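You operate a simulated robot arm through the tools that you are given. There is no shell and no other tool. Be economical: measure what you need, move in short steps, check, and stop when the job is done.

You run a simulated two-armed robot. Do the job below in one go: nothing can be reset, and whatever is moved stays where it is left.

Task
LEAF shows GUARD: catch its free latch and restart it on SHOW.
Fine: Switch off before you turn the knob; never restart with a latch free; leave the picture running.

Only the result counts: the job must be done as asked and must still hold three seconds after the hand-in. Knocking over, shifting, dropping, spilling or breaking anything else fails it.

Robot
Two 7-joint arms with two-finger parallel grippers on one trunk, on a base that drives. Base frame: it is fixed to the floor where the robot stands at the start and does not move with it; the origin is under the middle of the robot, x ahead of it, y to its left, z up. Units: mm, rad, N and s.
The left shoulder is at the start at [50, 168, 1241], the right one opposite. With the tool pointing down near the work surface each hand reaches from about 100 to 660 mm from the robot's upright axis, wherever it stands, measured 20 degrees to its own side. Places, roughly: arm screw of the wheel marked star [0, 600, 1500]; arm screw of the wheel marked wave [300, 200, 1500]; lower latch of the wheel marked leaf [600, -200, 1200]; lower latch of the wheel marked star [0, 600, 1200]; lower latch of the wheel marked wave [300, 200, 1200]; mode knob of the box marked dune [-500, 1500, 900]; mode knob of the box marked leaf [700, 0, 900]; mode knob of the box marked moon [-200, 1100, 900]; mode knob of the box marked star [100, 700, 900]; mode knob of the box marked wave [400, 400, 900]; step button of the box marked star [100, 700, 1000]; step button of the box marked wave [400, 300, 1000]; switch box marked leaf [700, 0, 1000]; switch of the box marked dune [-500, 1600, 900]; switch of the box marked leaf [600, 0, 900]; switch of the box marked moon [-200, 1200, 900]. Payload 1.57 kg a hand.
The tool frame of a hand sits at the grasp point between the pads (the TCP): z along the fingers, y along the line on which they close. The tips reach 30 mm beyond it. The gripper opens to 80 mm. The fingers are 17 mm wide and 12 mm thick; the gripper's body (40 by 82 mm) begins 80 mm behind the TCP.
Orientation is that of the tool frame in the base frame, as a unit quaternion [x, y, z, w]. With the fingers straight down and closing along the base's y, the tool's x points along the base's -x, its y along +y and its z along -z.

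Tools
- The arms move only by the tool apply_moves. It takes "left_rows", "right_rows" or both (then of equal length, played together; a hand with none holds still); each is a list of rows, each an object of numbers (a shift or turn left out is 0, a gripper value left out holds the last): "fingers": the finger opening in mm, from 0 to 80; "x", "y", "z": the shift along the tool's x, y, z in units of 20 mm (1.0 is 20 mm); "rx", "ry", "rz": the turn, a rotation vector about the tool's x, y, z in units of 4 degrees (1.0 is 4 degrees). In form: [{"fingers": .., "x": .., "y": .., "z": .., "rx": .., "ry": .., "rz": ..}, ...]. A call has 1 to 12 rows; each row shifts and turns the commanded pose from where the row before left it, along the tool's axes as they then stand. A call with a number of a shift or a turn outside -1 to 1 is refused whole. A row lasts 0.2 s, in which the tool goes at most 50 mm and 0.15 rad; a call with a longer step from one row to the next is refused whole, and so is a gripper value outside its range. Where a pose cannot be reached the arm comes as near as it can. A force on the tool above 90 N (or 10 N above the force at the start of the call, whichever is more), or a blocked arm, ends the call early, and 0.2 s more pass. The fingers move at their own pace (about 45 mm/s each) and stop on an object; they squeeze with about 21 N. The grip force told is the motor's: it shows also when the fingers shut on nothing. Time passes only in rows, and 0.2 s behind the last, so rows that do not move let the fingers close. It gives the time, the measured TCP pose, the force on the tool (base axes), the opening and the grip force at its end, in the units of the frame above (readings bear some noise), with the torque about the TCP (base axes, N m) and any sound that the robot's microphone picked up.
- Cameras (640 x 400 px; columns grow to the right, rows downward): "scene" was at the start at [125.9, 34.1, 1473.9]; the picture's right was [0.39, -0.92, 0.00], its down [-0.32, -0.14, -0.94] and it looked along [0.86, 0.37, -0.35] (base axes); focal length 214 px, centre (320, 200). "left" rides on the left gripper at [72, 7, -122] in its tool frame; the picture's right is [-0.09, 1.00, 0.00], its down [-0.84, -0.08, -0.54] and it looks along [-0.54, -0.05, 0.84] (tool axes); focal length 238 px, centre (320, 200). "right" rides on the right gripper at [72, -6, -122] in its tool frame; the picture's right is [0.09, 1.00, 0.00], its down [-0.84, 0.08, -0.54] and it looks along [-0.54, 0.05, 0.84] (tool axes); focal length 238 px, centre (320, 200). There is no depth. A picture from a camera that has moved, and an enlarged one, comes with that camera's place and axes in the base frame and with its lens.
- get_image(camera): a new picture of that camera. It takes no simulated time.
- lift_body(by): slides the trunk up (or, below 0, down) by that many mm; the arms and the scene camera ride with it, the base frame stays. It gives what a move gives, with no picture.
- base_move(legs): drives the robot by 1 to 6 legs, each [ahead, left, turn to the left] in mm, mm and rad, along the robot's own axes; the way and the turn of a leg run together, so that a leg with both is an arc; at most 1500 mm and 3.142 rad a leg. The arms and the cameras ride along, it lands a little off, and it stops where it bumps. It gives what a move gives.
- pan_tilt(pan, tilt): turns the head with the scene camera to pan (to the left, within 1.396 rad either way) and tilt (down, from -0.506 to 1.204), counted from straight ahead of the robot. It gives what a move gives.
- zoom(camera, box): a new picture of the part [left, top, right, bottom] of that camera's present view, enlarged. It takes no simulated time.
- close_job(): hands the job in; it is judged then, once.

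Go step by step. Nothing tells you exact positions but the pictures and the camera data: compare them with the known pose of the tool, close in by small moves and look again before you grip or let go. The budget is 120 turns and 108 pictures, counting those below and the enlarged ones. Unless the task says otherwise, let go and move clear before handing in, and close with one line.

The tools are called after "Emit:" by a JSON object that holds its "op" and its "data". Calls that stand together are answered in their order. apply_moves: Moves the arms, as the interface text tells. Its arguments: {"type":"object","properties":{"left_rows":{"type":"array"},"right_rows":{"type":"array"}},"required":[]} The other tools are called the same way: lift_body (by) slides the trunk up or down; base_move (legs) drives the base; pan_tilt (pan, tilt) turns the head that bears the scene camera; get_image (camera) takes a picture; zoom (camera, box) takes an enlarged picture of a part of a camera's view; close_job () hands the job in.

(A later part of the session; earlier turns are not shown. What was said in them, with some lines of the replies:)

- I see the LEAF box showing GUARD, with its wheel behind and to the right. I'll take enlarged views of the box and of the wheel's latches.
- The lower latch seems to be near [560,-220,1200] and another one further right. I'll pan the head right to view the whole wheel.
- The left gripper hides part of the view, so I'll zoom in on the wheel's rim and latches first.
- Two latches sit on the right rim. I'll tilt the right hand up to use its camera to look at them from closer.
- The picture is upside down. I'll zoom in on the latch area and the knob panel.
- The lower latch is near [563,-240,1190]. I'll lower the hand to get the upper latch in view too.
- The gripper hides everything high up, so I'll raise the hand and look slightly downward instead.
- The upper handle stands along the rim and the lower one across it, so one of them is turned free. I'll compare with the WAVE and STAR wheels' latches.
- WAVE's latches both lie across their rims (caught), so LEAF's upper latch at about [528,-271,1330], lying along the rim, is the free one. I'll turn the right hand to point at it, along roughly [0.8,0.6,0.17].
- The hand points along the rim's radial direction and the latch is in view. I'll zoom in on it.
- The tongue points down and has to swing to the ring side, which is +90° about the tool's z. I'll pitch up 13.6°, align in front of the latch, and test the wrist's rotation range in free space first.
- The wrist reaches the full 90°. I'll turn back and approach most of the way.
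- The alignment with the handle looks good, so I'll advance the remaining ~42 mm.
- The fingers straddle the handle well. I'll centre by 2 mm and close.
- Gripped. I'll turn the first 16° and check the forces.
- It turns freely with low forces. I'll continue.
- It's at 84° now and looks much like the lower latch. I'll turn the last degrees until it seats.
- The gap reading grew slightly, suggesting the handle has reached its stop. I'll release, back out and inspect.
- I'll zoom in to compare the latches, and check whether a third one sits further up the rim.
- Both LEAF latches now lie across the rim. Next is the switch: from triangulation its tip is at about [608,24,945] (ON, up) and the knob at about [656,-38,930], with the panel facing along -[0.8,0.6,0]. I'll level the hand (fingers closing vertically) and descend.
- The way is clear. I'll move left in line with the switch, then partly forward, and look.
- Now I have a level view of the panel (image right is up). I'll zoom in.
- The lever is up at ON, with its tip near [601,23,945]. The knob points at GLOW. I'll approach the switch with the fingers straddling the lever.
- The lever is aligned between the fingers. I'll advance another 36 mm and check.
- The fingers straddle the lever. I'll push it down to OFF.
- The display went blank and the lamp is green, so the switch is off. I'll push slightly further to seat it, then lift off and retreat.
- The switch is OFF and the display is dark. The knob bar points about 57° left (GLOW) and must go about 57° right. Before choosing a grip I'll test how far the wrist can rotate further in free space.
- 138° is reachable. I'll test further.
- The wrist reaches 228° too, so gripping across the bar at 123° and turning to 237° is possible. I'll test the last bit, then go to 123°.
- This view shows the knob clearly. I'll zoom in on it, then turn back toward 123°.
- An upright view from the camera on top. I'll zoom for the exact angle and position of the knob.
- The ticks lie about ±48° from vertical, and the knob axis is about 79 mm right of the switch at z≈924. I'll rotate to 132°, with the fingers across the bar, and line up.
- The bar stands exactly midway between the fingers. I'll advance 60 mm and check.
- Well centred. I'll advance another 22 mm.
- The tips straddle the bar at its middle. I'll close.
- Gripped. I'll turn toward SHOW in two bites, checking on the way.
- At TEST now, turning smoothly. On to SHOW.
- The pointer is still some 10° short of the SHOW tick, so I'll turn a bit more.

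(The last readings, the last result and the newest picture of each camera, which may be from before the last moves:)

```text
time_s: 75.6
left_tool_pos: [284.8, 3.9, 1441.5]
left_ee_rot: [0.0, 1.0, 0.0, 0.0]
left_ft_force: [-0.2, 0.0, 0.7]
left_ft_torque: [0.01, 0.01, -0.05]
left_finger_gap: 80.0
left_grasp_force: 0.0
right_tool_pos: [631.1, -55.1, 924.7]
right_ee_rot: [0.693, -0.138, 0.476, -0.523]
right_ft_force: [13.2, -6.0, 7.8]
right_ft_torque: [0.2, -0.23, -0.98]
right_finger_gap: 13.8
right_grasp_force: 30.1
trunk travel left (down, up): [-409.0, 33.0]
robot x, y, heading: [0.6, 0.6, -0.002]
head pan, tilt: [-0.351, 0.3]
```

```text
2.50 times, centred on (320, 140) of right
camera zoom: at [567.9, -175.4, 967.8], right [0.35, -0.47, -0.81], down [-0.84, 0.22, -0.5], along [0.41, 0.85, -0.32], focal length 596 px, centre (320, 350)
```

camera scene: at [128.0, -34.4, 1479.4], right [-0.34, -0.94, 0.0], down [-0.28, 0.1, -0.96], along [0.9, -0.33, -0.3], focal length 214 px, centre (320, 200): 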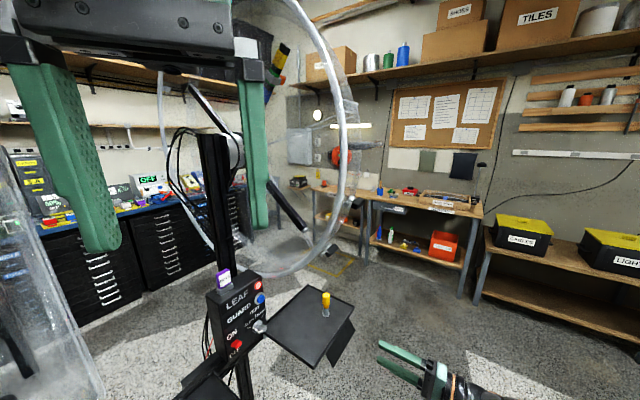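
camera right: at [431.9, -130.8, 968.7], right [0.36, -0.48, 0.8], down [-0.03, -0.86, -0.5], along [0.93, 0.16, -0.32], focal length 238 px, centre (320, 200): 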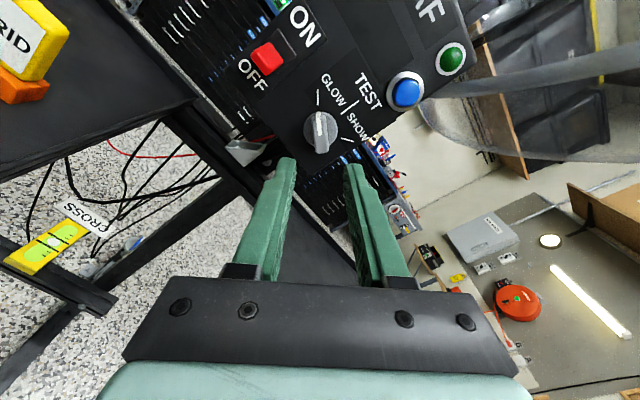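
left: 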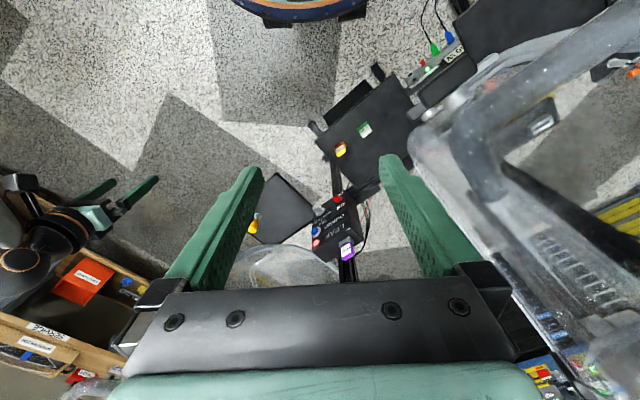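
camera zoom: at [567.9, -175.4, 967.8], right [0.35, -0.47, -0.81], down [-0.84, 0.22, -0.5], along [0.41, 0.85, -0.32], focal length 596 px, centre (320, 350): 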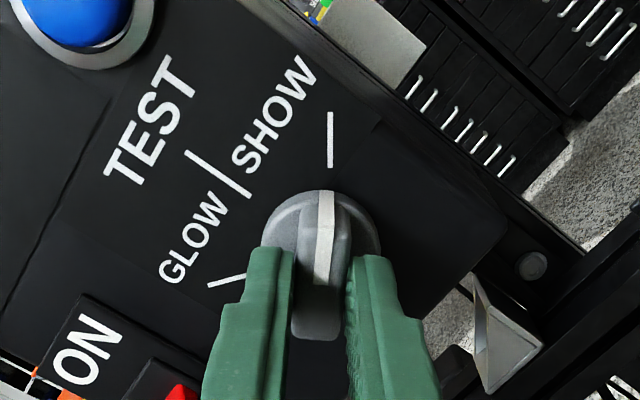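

The pointer now lines up with the SHOW tick. I'll release, back out and verify.

Emit:
{"op": "apply_moves", "data": {"right_rows": [{"fingers": 32}, {}, {}, {"z": -1}, {"z": -1}, {"z": -1}, {"z": -1}]}}

Emit:
{"op": "get_image", "data": {"camera": "right"}}

Emit:
{"op": "zoom", "data": {"camera": "right", "box": [220, 20, 420, 180]}}

```text
time_s: 77.2
left_tool_pos: [284.5, 5.6, 1441.7]
left_ee_rot: [0.0, 1.0, -0.001, -0.001]
left_ft_force: [-0.1, 0.2, 0.6]
left_ft_torque: [-0.02, 0.02, -0.02]
left_finger_gap: 80.1
left_grasp_force: 0.0
right_tool_pos: [564.9, -101.8, 925.1]
right_ee_rot: [0.694, -0.135, 0.475, -0.524]
right_ft_force: [-1.2, 0.5, 0.3]
right_ft_torque: [-0.02, 0.0, 0.0]
right_finger_gap: 32.1
right_grasp_force: 0.1
trunk travel left (down, up): [-409.0, 33.0]
robot x, y, heading: [0.3, -0.9, -0.002]
head pan, tilt: [-0.351, 0.3]
```

```text
41 pictures are left
camera right: at [502.8, -221.9, 967.7], right [0.36, -0.48, -0.8], down [-0.84, 0.22, -0.5], along [0.41, 0.85, -0.32], focal length 238 px, centre (320, 200)
```

right: 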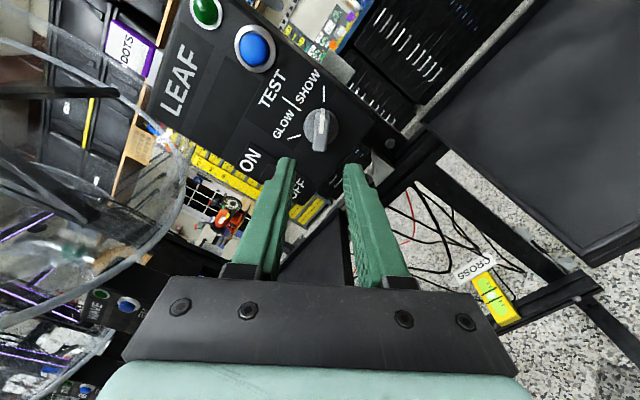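

```text
2.50 times, centred on (320, 100) of right
camera zoom: at [502.8, -221.9, 967.7], right [0.36, -0.48, -0.8], down [-0.84, 0.22, -0.5], along [0.41, 0.85, -0.32], focal length 596 px, centre (320, 450)
```

zoom: 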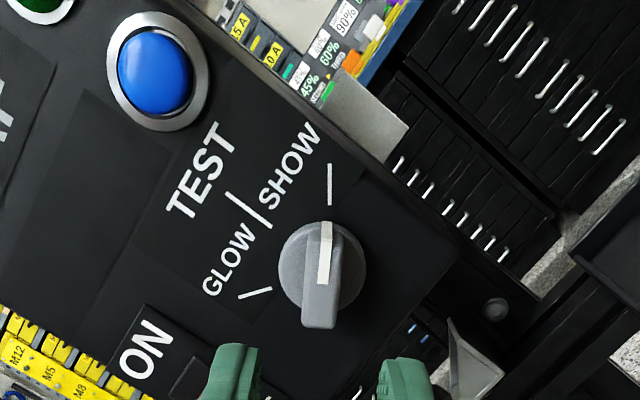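

The knob is on SHOW. Before restarting I'll double-check both latches up close, and turn the hand to camera-on-top with the fingers closed for pushing the lever up.

Emit:
{"op": "zoom", "data": {"camera": "scene", "box": [320, 180, 370, 220]}}

Emit:
{"op": "zoom", "data": {"camera": "scene", "box": [300, 225, 350, 265]}}

Emit:
{"op": "apply_moves", "data": {"right_rows": [{"rz": -1, "fingers": 0}, {"rz": -1}, {"rz": -1}, {"rz": -1}, {"rz": -1}, {"rz": -1}, {"rz": -1}, {"rz": -1}, {"rz": -1}, {"rz": -1}, {"rz": -1}, {"rz": -1}]}}

```text
10.00 times, centred on (345, 200) of scene
camera zoom: at [127.6, -34.5, 1479.4], right [-0.34, -0.94, 0.0], down [-0.28, 0.1, -0.96], along [0.9, -0.33, -0.3], focal length 2145 px, centre (70, 200)
```

zoom: 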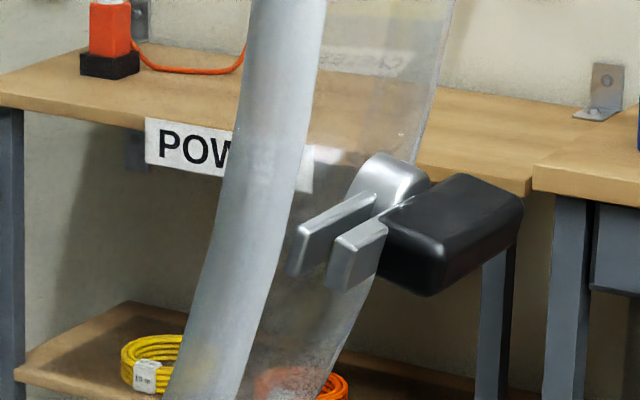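

```text
10.00 times, centred on (325, 245) of scene
camera zoom: at [127.6, -34.5, 1479.4], right [-0.34, -0.94, 0.0], down [-0.28, 0.1, -0.96], along [0.9, -0.33, -0.3], focal length 2145 px, centre (270, -250)
```

zoom: 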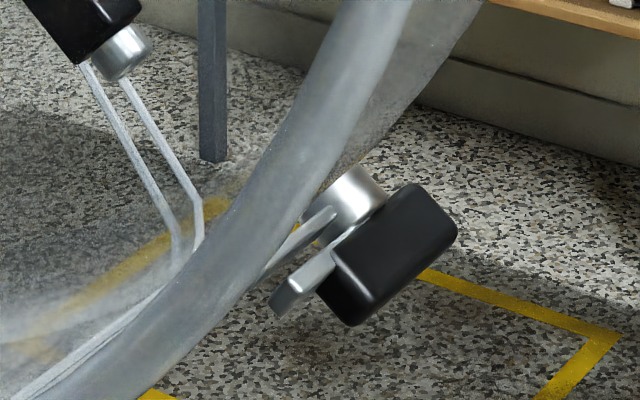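

```text
time_s: 79.8
left_tool_pos: [282.8, 4.8, 1441.1]
left_ee_rot: [0.0, 1.0, 0.001, 0.0]
left_ft_force: [-0.3, 0.1, 1.1]
left_ft_torque: [0.0, -0.01, -0.02]
left_finger_gap: 80.1
left_grasp_force: 0.0
right_tool_pos: [566.0, -102.7, 924.3]
right_ee_rot: [0.689, 0.159, 0.647, -0.286]
right_ft_force: [-0.4, -0.4, -0.5]
right_ft_torque: [-0.02, -0.01, 0.02]
right_finger_gap: 0.0
right_grasp_force: 21.3
trunk travel left (down, up): [-409.0, 33.0]
robot x, y, heading: [4.9, 0.8, -0.001]
head pan, tilt: [-0.351, 0.3]
```

Both latches look identical now. I'll level the hand at 180° and move below the switch lever.

Emit:
{"op": "apply_moves", "data": {"right_rows": [{"rz": -1}, {"rz": -1}, {"rz": -0.75}, {"y": -0.98, "x": -0.45}, {"y": -0.98, "x": -0.45}, {"y": -0.98, "x": -0.45}, {"y": -0.98, "x": -0.45}]}}

Emit:
{"op": "get_image", "data": {"camera": "right"}}

```text
time_s: 81.4
left_tool_pos: [285.1, 6.0, 1441.2]
left_ee_rot: [0.0, 1.0, 0.0, 0.0]
left_ft_force: [0.1, 0.0, 0.2]
left_ft_torque: [0.0, 0.01, -0.04]
left_finger_gap: 80.1
left_grasp_force: 0.0
right_tool_pos: [517.5, -38.9, 888.5]
right_ee_rot: [0.67, 0.224, 0.672, -0.222]
right_ft_force: [0.0, -1.0, 0.4]
right_ft_torque: [-0.02, 0.01, -0.05]
right_finger_gap: 0.0
right_grasp_force: 21.0
trunk travel left (down, up): [-409.0, 33.0]
robot x, y, heading: [-2.8, -1.9, -0.003]
head pan, tilt: [-0.351, 0.3]
```

```text
37 pictures are left
camera right: at [416.3, -107.1, 960.8], right [0.59, -0.8, 0.1], down [-0.39, -0.39, -0.84], along [0.71, 0.46, -0.54], focal length 238 px, centre (320, 200)
```

right: 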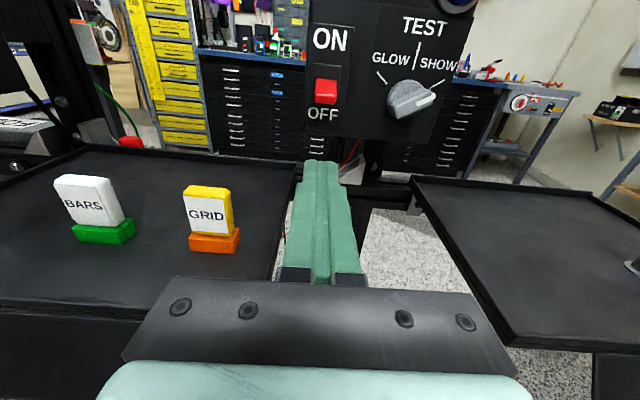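

Aligned below the lever. I'll go in, 84 mm, to just short of the panel.

Emit:
{"op": "apply_moves", "data": {"right_rows": [{"z": 0.9}, {"z": 0.9}, {"z": 0.9}, {"z": 0.9}, {"z": 0.5}]}}

Emit:
{"op": "zoom", "data": {"camera": "right", "box": [220, 40, 420, 200]}}

Emit:
{"op": "zoom", "data": {"camera": "scene", "box": [190, 280, 290, 380]}}

```text
time_s: 82.6
left_tool_pos: [284.9, 6.2, 1441.7]
left_ee_rot: [0.0, 1.0, 0.0, 0.0]
left_ft_force: [-0.4, -0.5, 0.0]
left_ft_torque: [-0.01, 0.02, -0.02]
left_finger_gap: 80.3
left_grasp_force: 0.1
right_tool_pos: [584.6, 11.6, 886.7]
right_ee_rot: [0.671, 0.224, 0.671, -0.222]
right_ft_force: [1.0, 0.4, -1.2]
right_ft_torque: [-0.03, 0.01, 0.01]
right_finger_gap: 0.1
right_grasp_force: 20.8
trunk travel left (down, up): [-409.0, 33.0]
robot x, y, heading: [-1.2, 0.2, -0.001]
head pan, tilt: [-0.351, 0.3]
```

```text
2.50 times, centred on (320, 120) of right
camera zoom: at [482.6, -56.7, 959.4], right [0.6, -0.8, 0.1], down [-0.39, -0.39, -0.84], along [0.7, 0.46, -0.54], focal length 596 px, centre (320, 400)
```

zoom: 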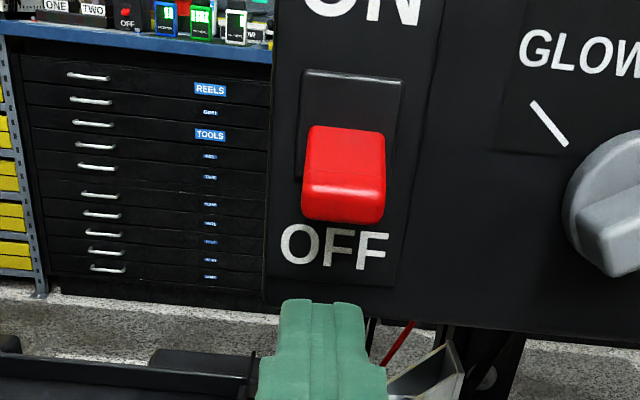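

```text
4.00 times, centred on (240, 330) of scene
camera zoom: at [127.9, -34.2, 1479.3], right [-0.34, -0.94, 0.0], down [-0.28, 0.1, -0.96], along [0.9, -0.33, -0.3], focal length 858 px, centre (640, -320)
```

zoom: 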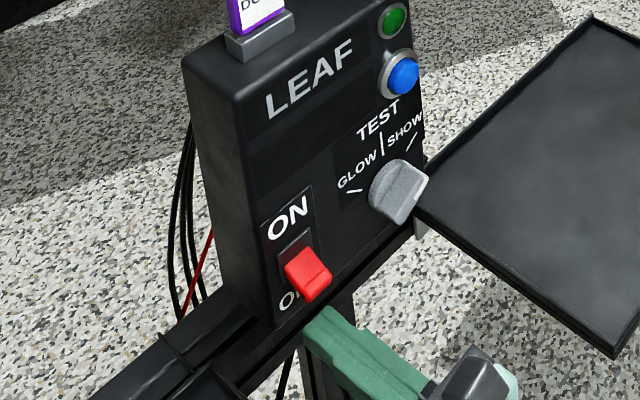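

The fingers are below the lever. I'll shift 4 mm right and lift to push the lever to ON.

Emit:
{"op": "apply_moves", "data": {"right_rows": [{"y": 0.2}, {"x": 0.4}, {"x": 0.4}, {"x": 0.4}, {"x": 0.4}, {"x": 0.4}]}}

Emit:
{"op": "zoom", "data": {"camera": "right", "box": [220, 40, 420, 200]}}

Emit:
{"op": "zoom", "data": {"camera": "scene", "box": [190, 280, 290, 380]}}

```text
time_s: 84.0
left_tool_pos: [283.6, 6.5, 1440.9]
left_ee_rot: [0.0, 1.0, 0.0, -0.001]
left_ft_force: [0.0, 0.8, -0.2]
left_ft_torque: [0.01, -0.02, -0.01]
left_finger_gap: 80.0
left_grasp_force: 0.1
right_tool_pos: [586.0, 5.9, 928.9]
right_ee_rot: [0.671, 0.224, 0.672, -0.222]
right_ft_force: [0.1, -0.9, -0.1]
right_ft_torque: [-0.01, -0.02, -0.02]
right_finger_gap: 0.1
right_grasp_force: 20.8
trunk travel left (down, up): [-409.0, 33.0]
robot x, y, heading: [-2.6, 0.9, 0.002]
head pan, tilt: [-0.351, 0.3]
```

```text
2.50 times, centred on (320, 120) of right
camera zoom: at [484.6, -61.6, 1001.1], right [0.6, -0.8, 0.1], down [-0.39, -0.39, -0.84], along [0.7, 0.46, -0.54], focal length 596 px, centre (320, 400)
```

zoom: 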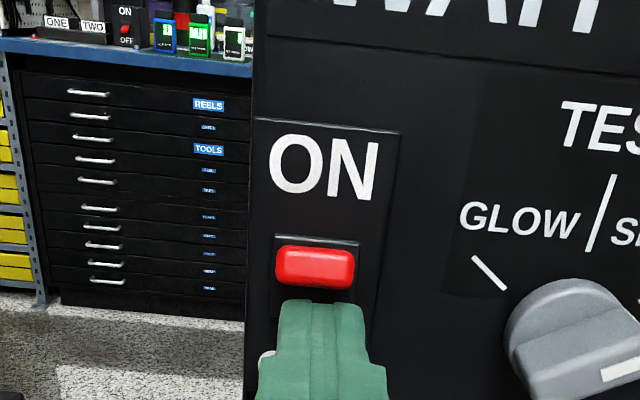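

```text
4.00 times, centred on (240, 330) of scene
camera zoom: at [127.8, -34.3, 1479.4], right [-0.34, -0.94, 0.0], down [-0.28, 0.1, -0.96], along [0.9, -0.33, -0.3], focal length 858 px, centre (640, -320)
```

zoom: 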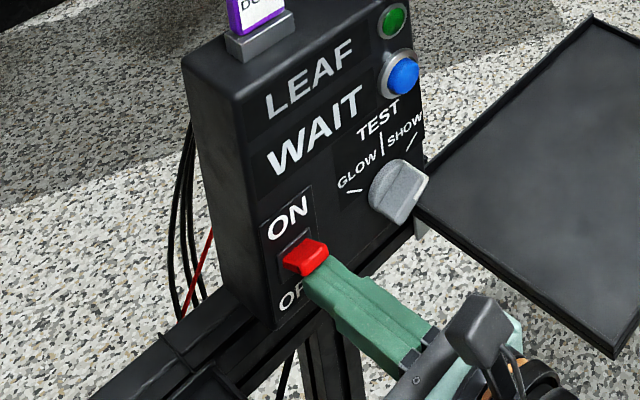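

The lever flipped to ON; the display reads WAIT and the lamp is green. I'll drop a little, retreat and watch.

Emit:
{"op": "apply_moves", "data": {"right_rows": [{"x": -0.3}, {"z": -1}, {"z": -1}, {"z": -1}, {"z": -1}, {"z": -1}, {"z": -1}, {"z": -1}, {"z": -1}, {"y": 0.9, "z": -0.5}, {"y": 0.9, "z": -0.5}, {"y": 0.9, "z": -0.5}]}}

Emit:
{"op": "get_image", "data": {"camera": "scene"}}

Emit:
{"op": "zoom", "data": {"camera": "scene", "box": [190, 250, 290, 380]}}

```text
time_s: 86.6
left_tool_pos: [284.5, 4.9, 1440.3]
left_ee_rot: [0.0, 1.0, 0.001, 0.0]
left_ft_force: [-0.1, -0.3, -0.1]
left_ft_torque: [0.0, -0.04, 0.01]
left_finger_gap: 79.8
left_grasp_force: 0.1
right_tool_pos: [466.3, -151.4, 921.8]
right_ee_rot: [0.671, 0.224, 0.671, -0.222]
right_ft_force: [0.5, 0.0, -0.2]
right_ft_torque: [0.0, -0.03, -0.01]
right_finger_gap: 0.0
right_grasp_force: 20.5
trunk travel left (down, up): [-409.0, 33.0]
robot x, y, heading: [1.1, 1.0, 0.003]
head pan, tilt: [-0.351, 0.3]
```

```text
32 pictures are left
camera scene: at [127.9, -34.5, 1479.3], right [-0.34, -0.94, 0.0], down [-0.28, 0.1, -0.96], along [0.9, -0.33, -0.3], focal length 214 px, centre (320, 200)
```

scene: 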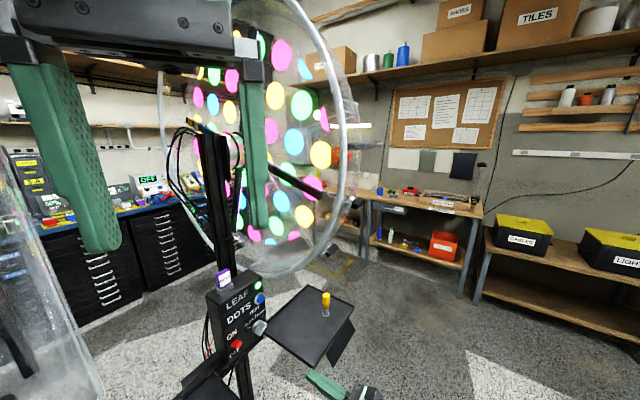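

```text
3.08 times, centred on (240, 315) of scene
camera zoom: at [127.9, -34.5, 1479.3], right [-0.34, -0.94, 0.0], down [-0.28, 0.1, -0.96], along [0.9, -0.33, -0.3], focal length 660 px, centre (566, -154)
```

zoom: 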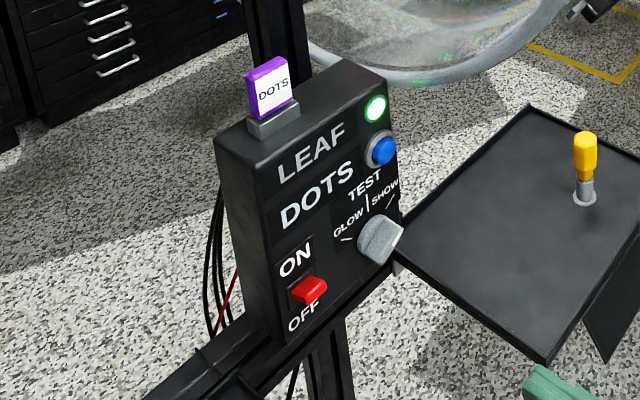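

The picture is running: LEAF shows DOTS with a green lamp, the knob on SHOW, and the dots in the wheel. I'll wait a few seconds to confirm it holds and both latches stay caught.

Emit:
{"op": "apply_moves", "data": {"right_rows": [{"z": -1}, {"z": -1}, {}, {}, {}, {}, {}, {}, {}, {}, {}, {}]}}

Emit:
{"op": "apply_moves", "data": {"right_rows": [{}, {}, {}, {}, {}, {}, {}, {}, {}, {}]}}

Emit:
{"op": "get_image", "data": {"camera": "scene"}}

Emit:
{"op": "zoom", "data": {"camera": "scene", "box": [280, 160, 400, 260]}}

```text
time_s: 89.2
left_tool_pos: [284.4, 5.5, 1442.0]
left_ee_rot: [0.0, 1.0, 0.0, 0.0]
left_ft_force: [-0.4, -0.3, 0.7]
left_ft_torque: [0.01, 0.02, 0.01]
left_finger_gap: 79.8
left_grasp_force: 0.0
right_tool_pos: [434.2, -175.6, 921.6]
right_ee_rot: [0.671, 0.223, 0.671, -0.222]
right_ft_force: [0.0, 0.7, 0.3]
right_ft_torque: [-0.01, 0.0, -0.01]
right_finger_gap: 0.2
right_grasp_force: 20.8
trunk travel left (down, up): [-409.0, 33.0]
robot x, y, heading: [-1.0, -2.7, 0.002]
head pan, tilt: [-0.351, 0.3]
```

```text
time_s: 91.4
left_tool_pos: [285.9, 5.3, 1441.7]
left_ee_rot: [0.001, 1.0, 0.001, 0.0]
left_ft_force: [0.4, 0.3, 0.4]
left_ft_torque: [0.04, 0.0, 0.02]
left_finger_gap: 80.1
left_grasp_force: 0.1
right_tool_pos: [434.4, -175.7, 922.7]
right_ee_rot: [0.671, 0.224, 0.671, -0.222]
right_ft_force: [-0.1, 0.2, 0.5]
right_ft_torque: [0.01, 0.0, 0.04]
right_finger_gap: 0.1
right_grasp_force: 21.3
trunk travel left (down, up): [-409.0, 33.0]
robot x, y, heading: [-1.7, -2.1, -0.002]
head pan, tilt: [-0.351, 0.3]
```

```text
30 pictures are left
camera scene: at [127.9, -34.3, 1479.4], right [-0.34, -0.94, 0.0], down [-0.28, 0.1, -0.96], along [0.9, -0.33, -0.3], focal length 214 px, centre (320, 200)
```

scene: 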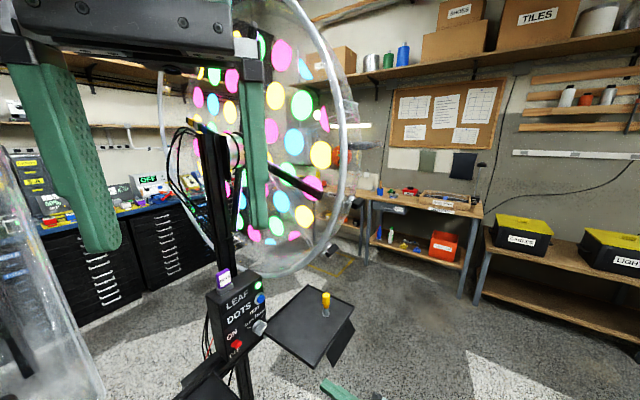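

```text
4.00 times, centred on (340, 210) of scene
camera zoom: at [127.9, -34.3, 1479.4], right [-0.34, -0.94, 0.0], down [-0.28, 0.1, -0.96], along [0.9, -0.33, -0.3], focal length 858 px, centre (240, 160)
```

zoom: 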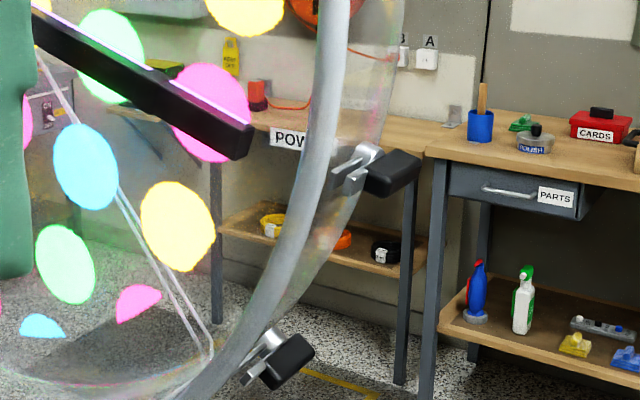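

The DOTS picture has kept running for several seconds, both latches are caught and both hands are clear, so I'm handing in.

Emit:
{"op": "close_job", "data": {}}

```text
The job is handed in.
```

LEAF's free upper latch is caught. I switched the box off, turned the knob to SHOW and switched it back on, and the DOTS picture was still running when I handed in.
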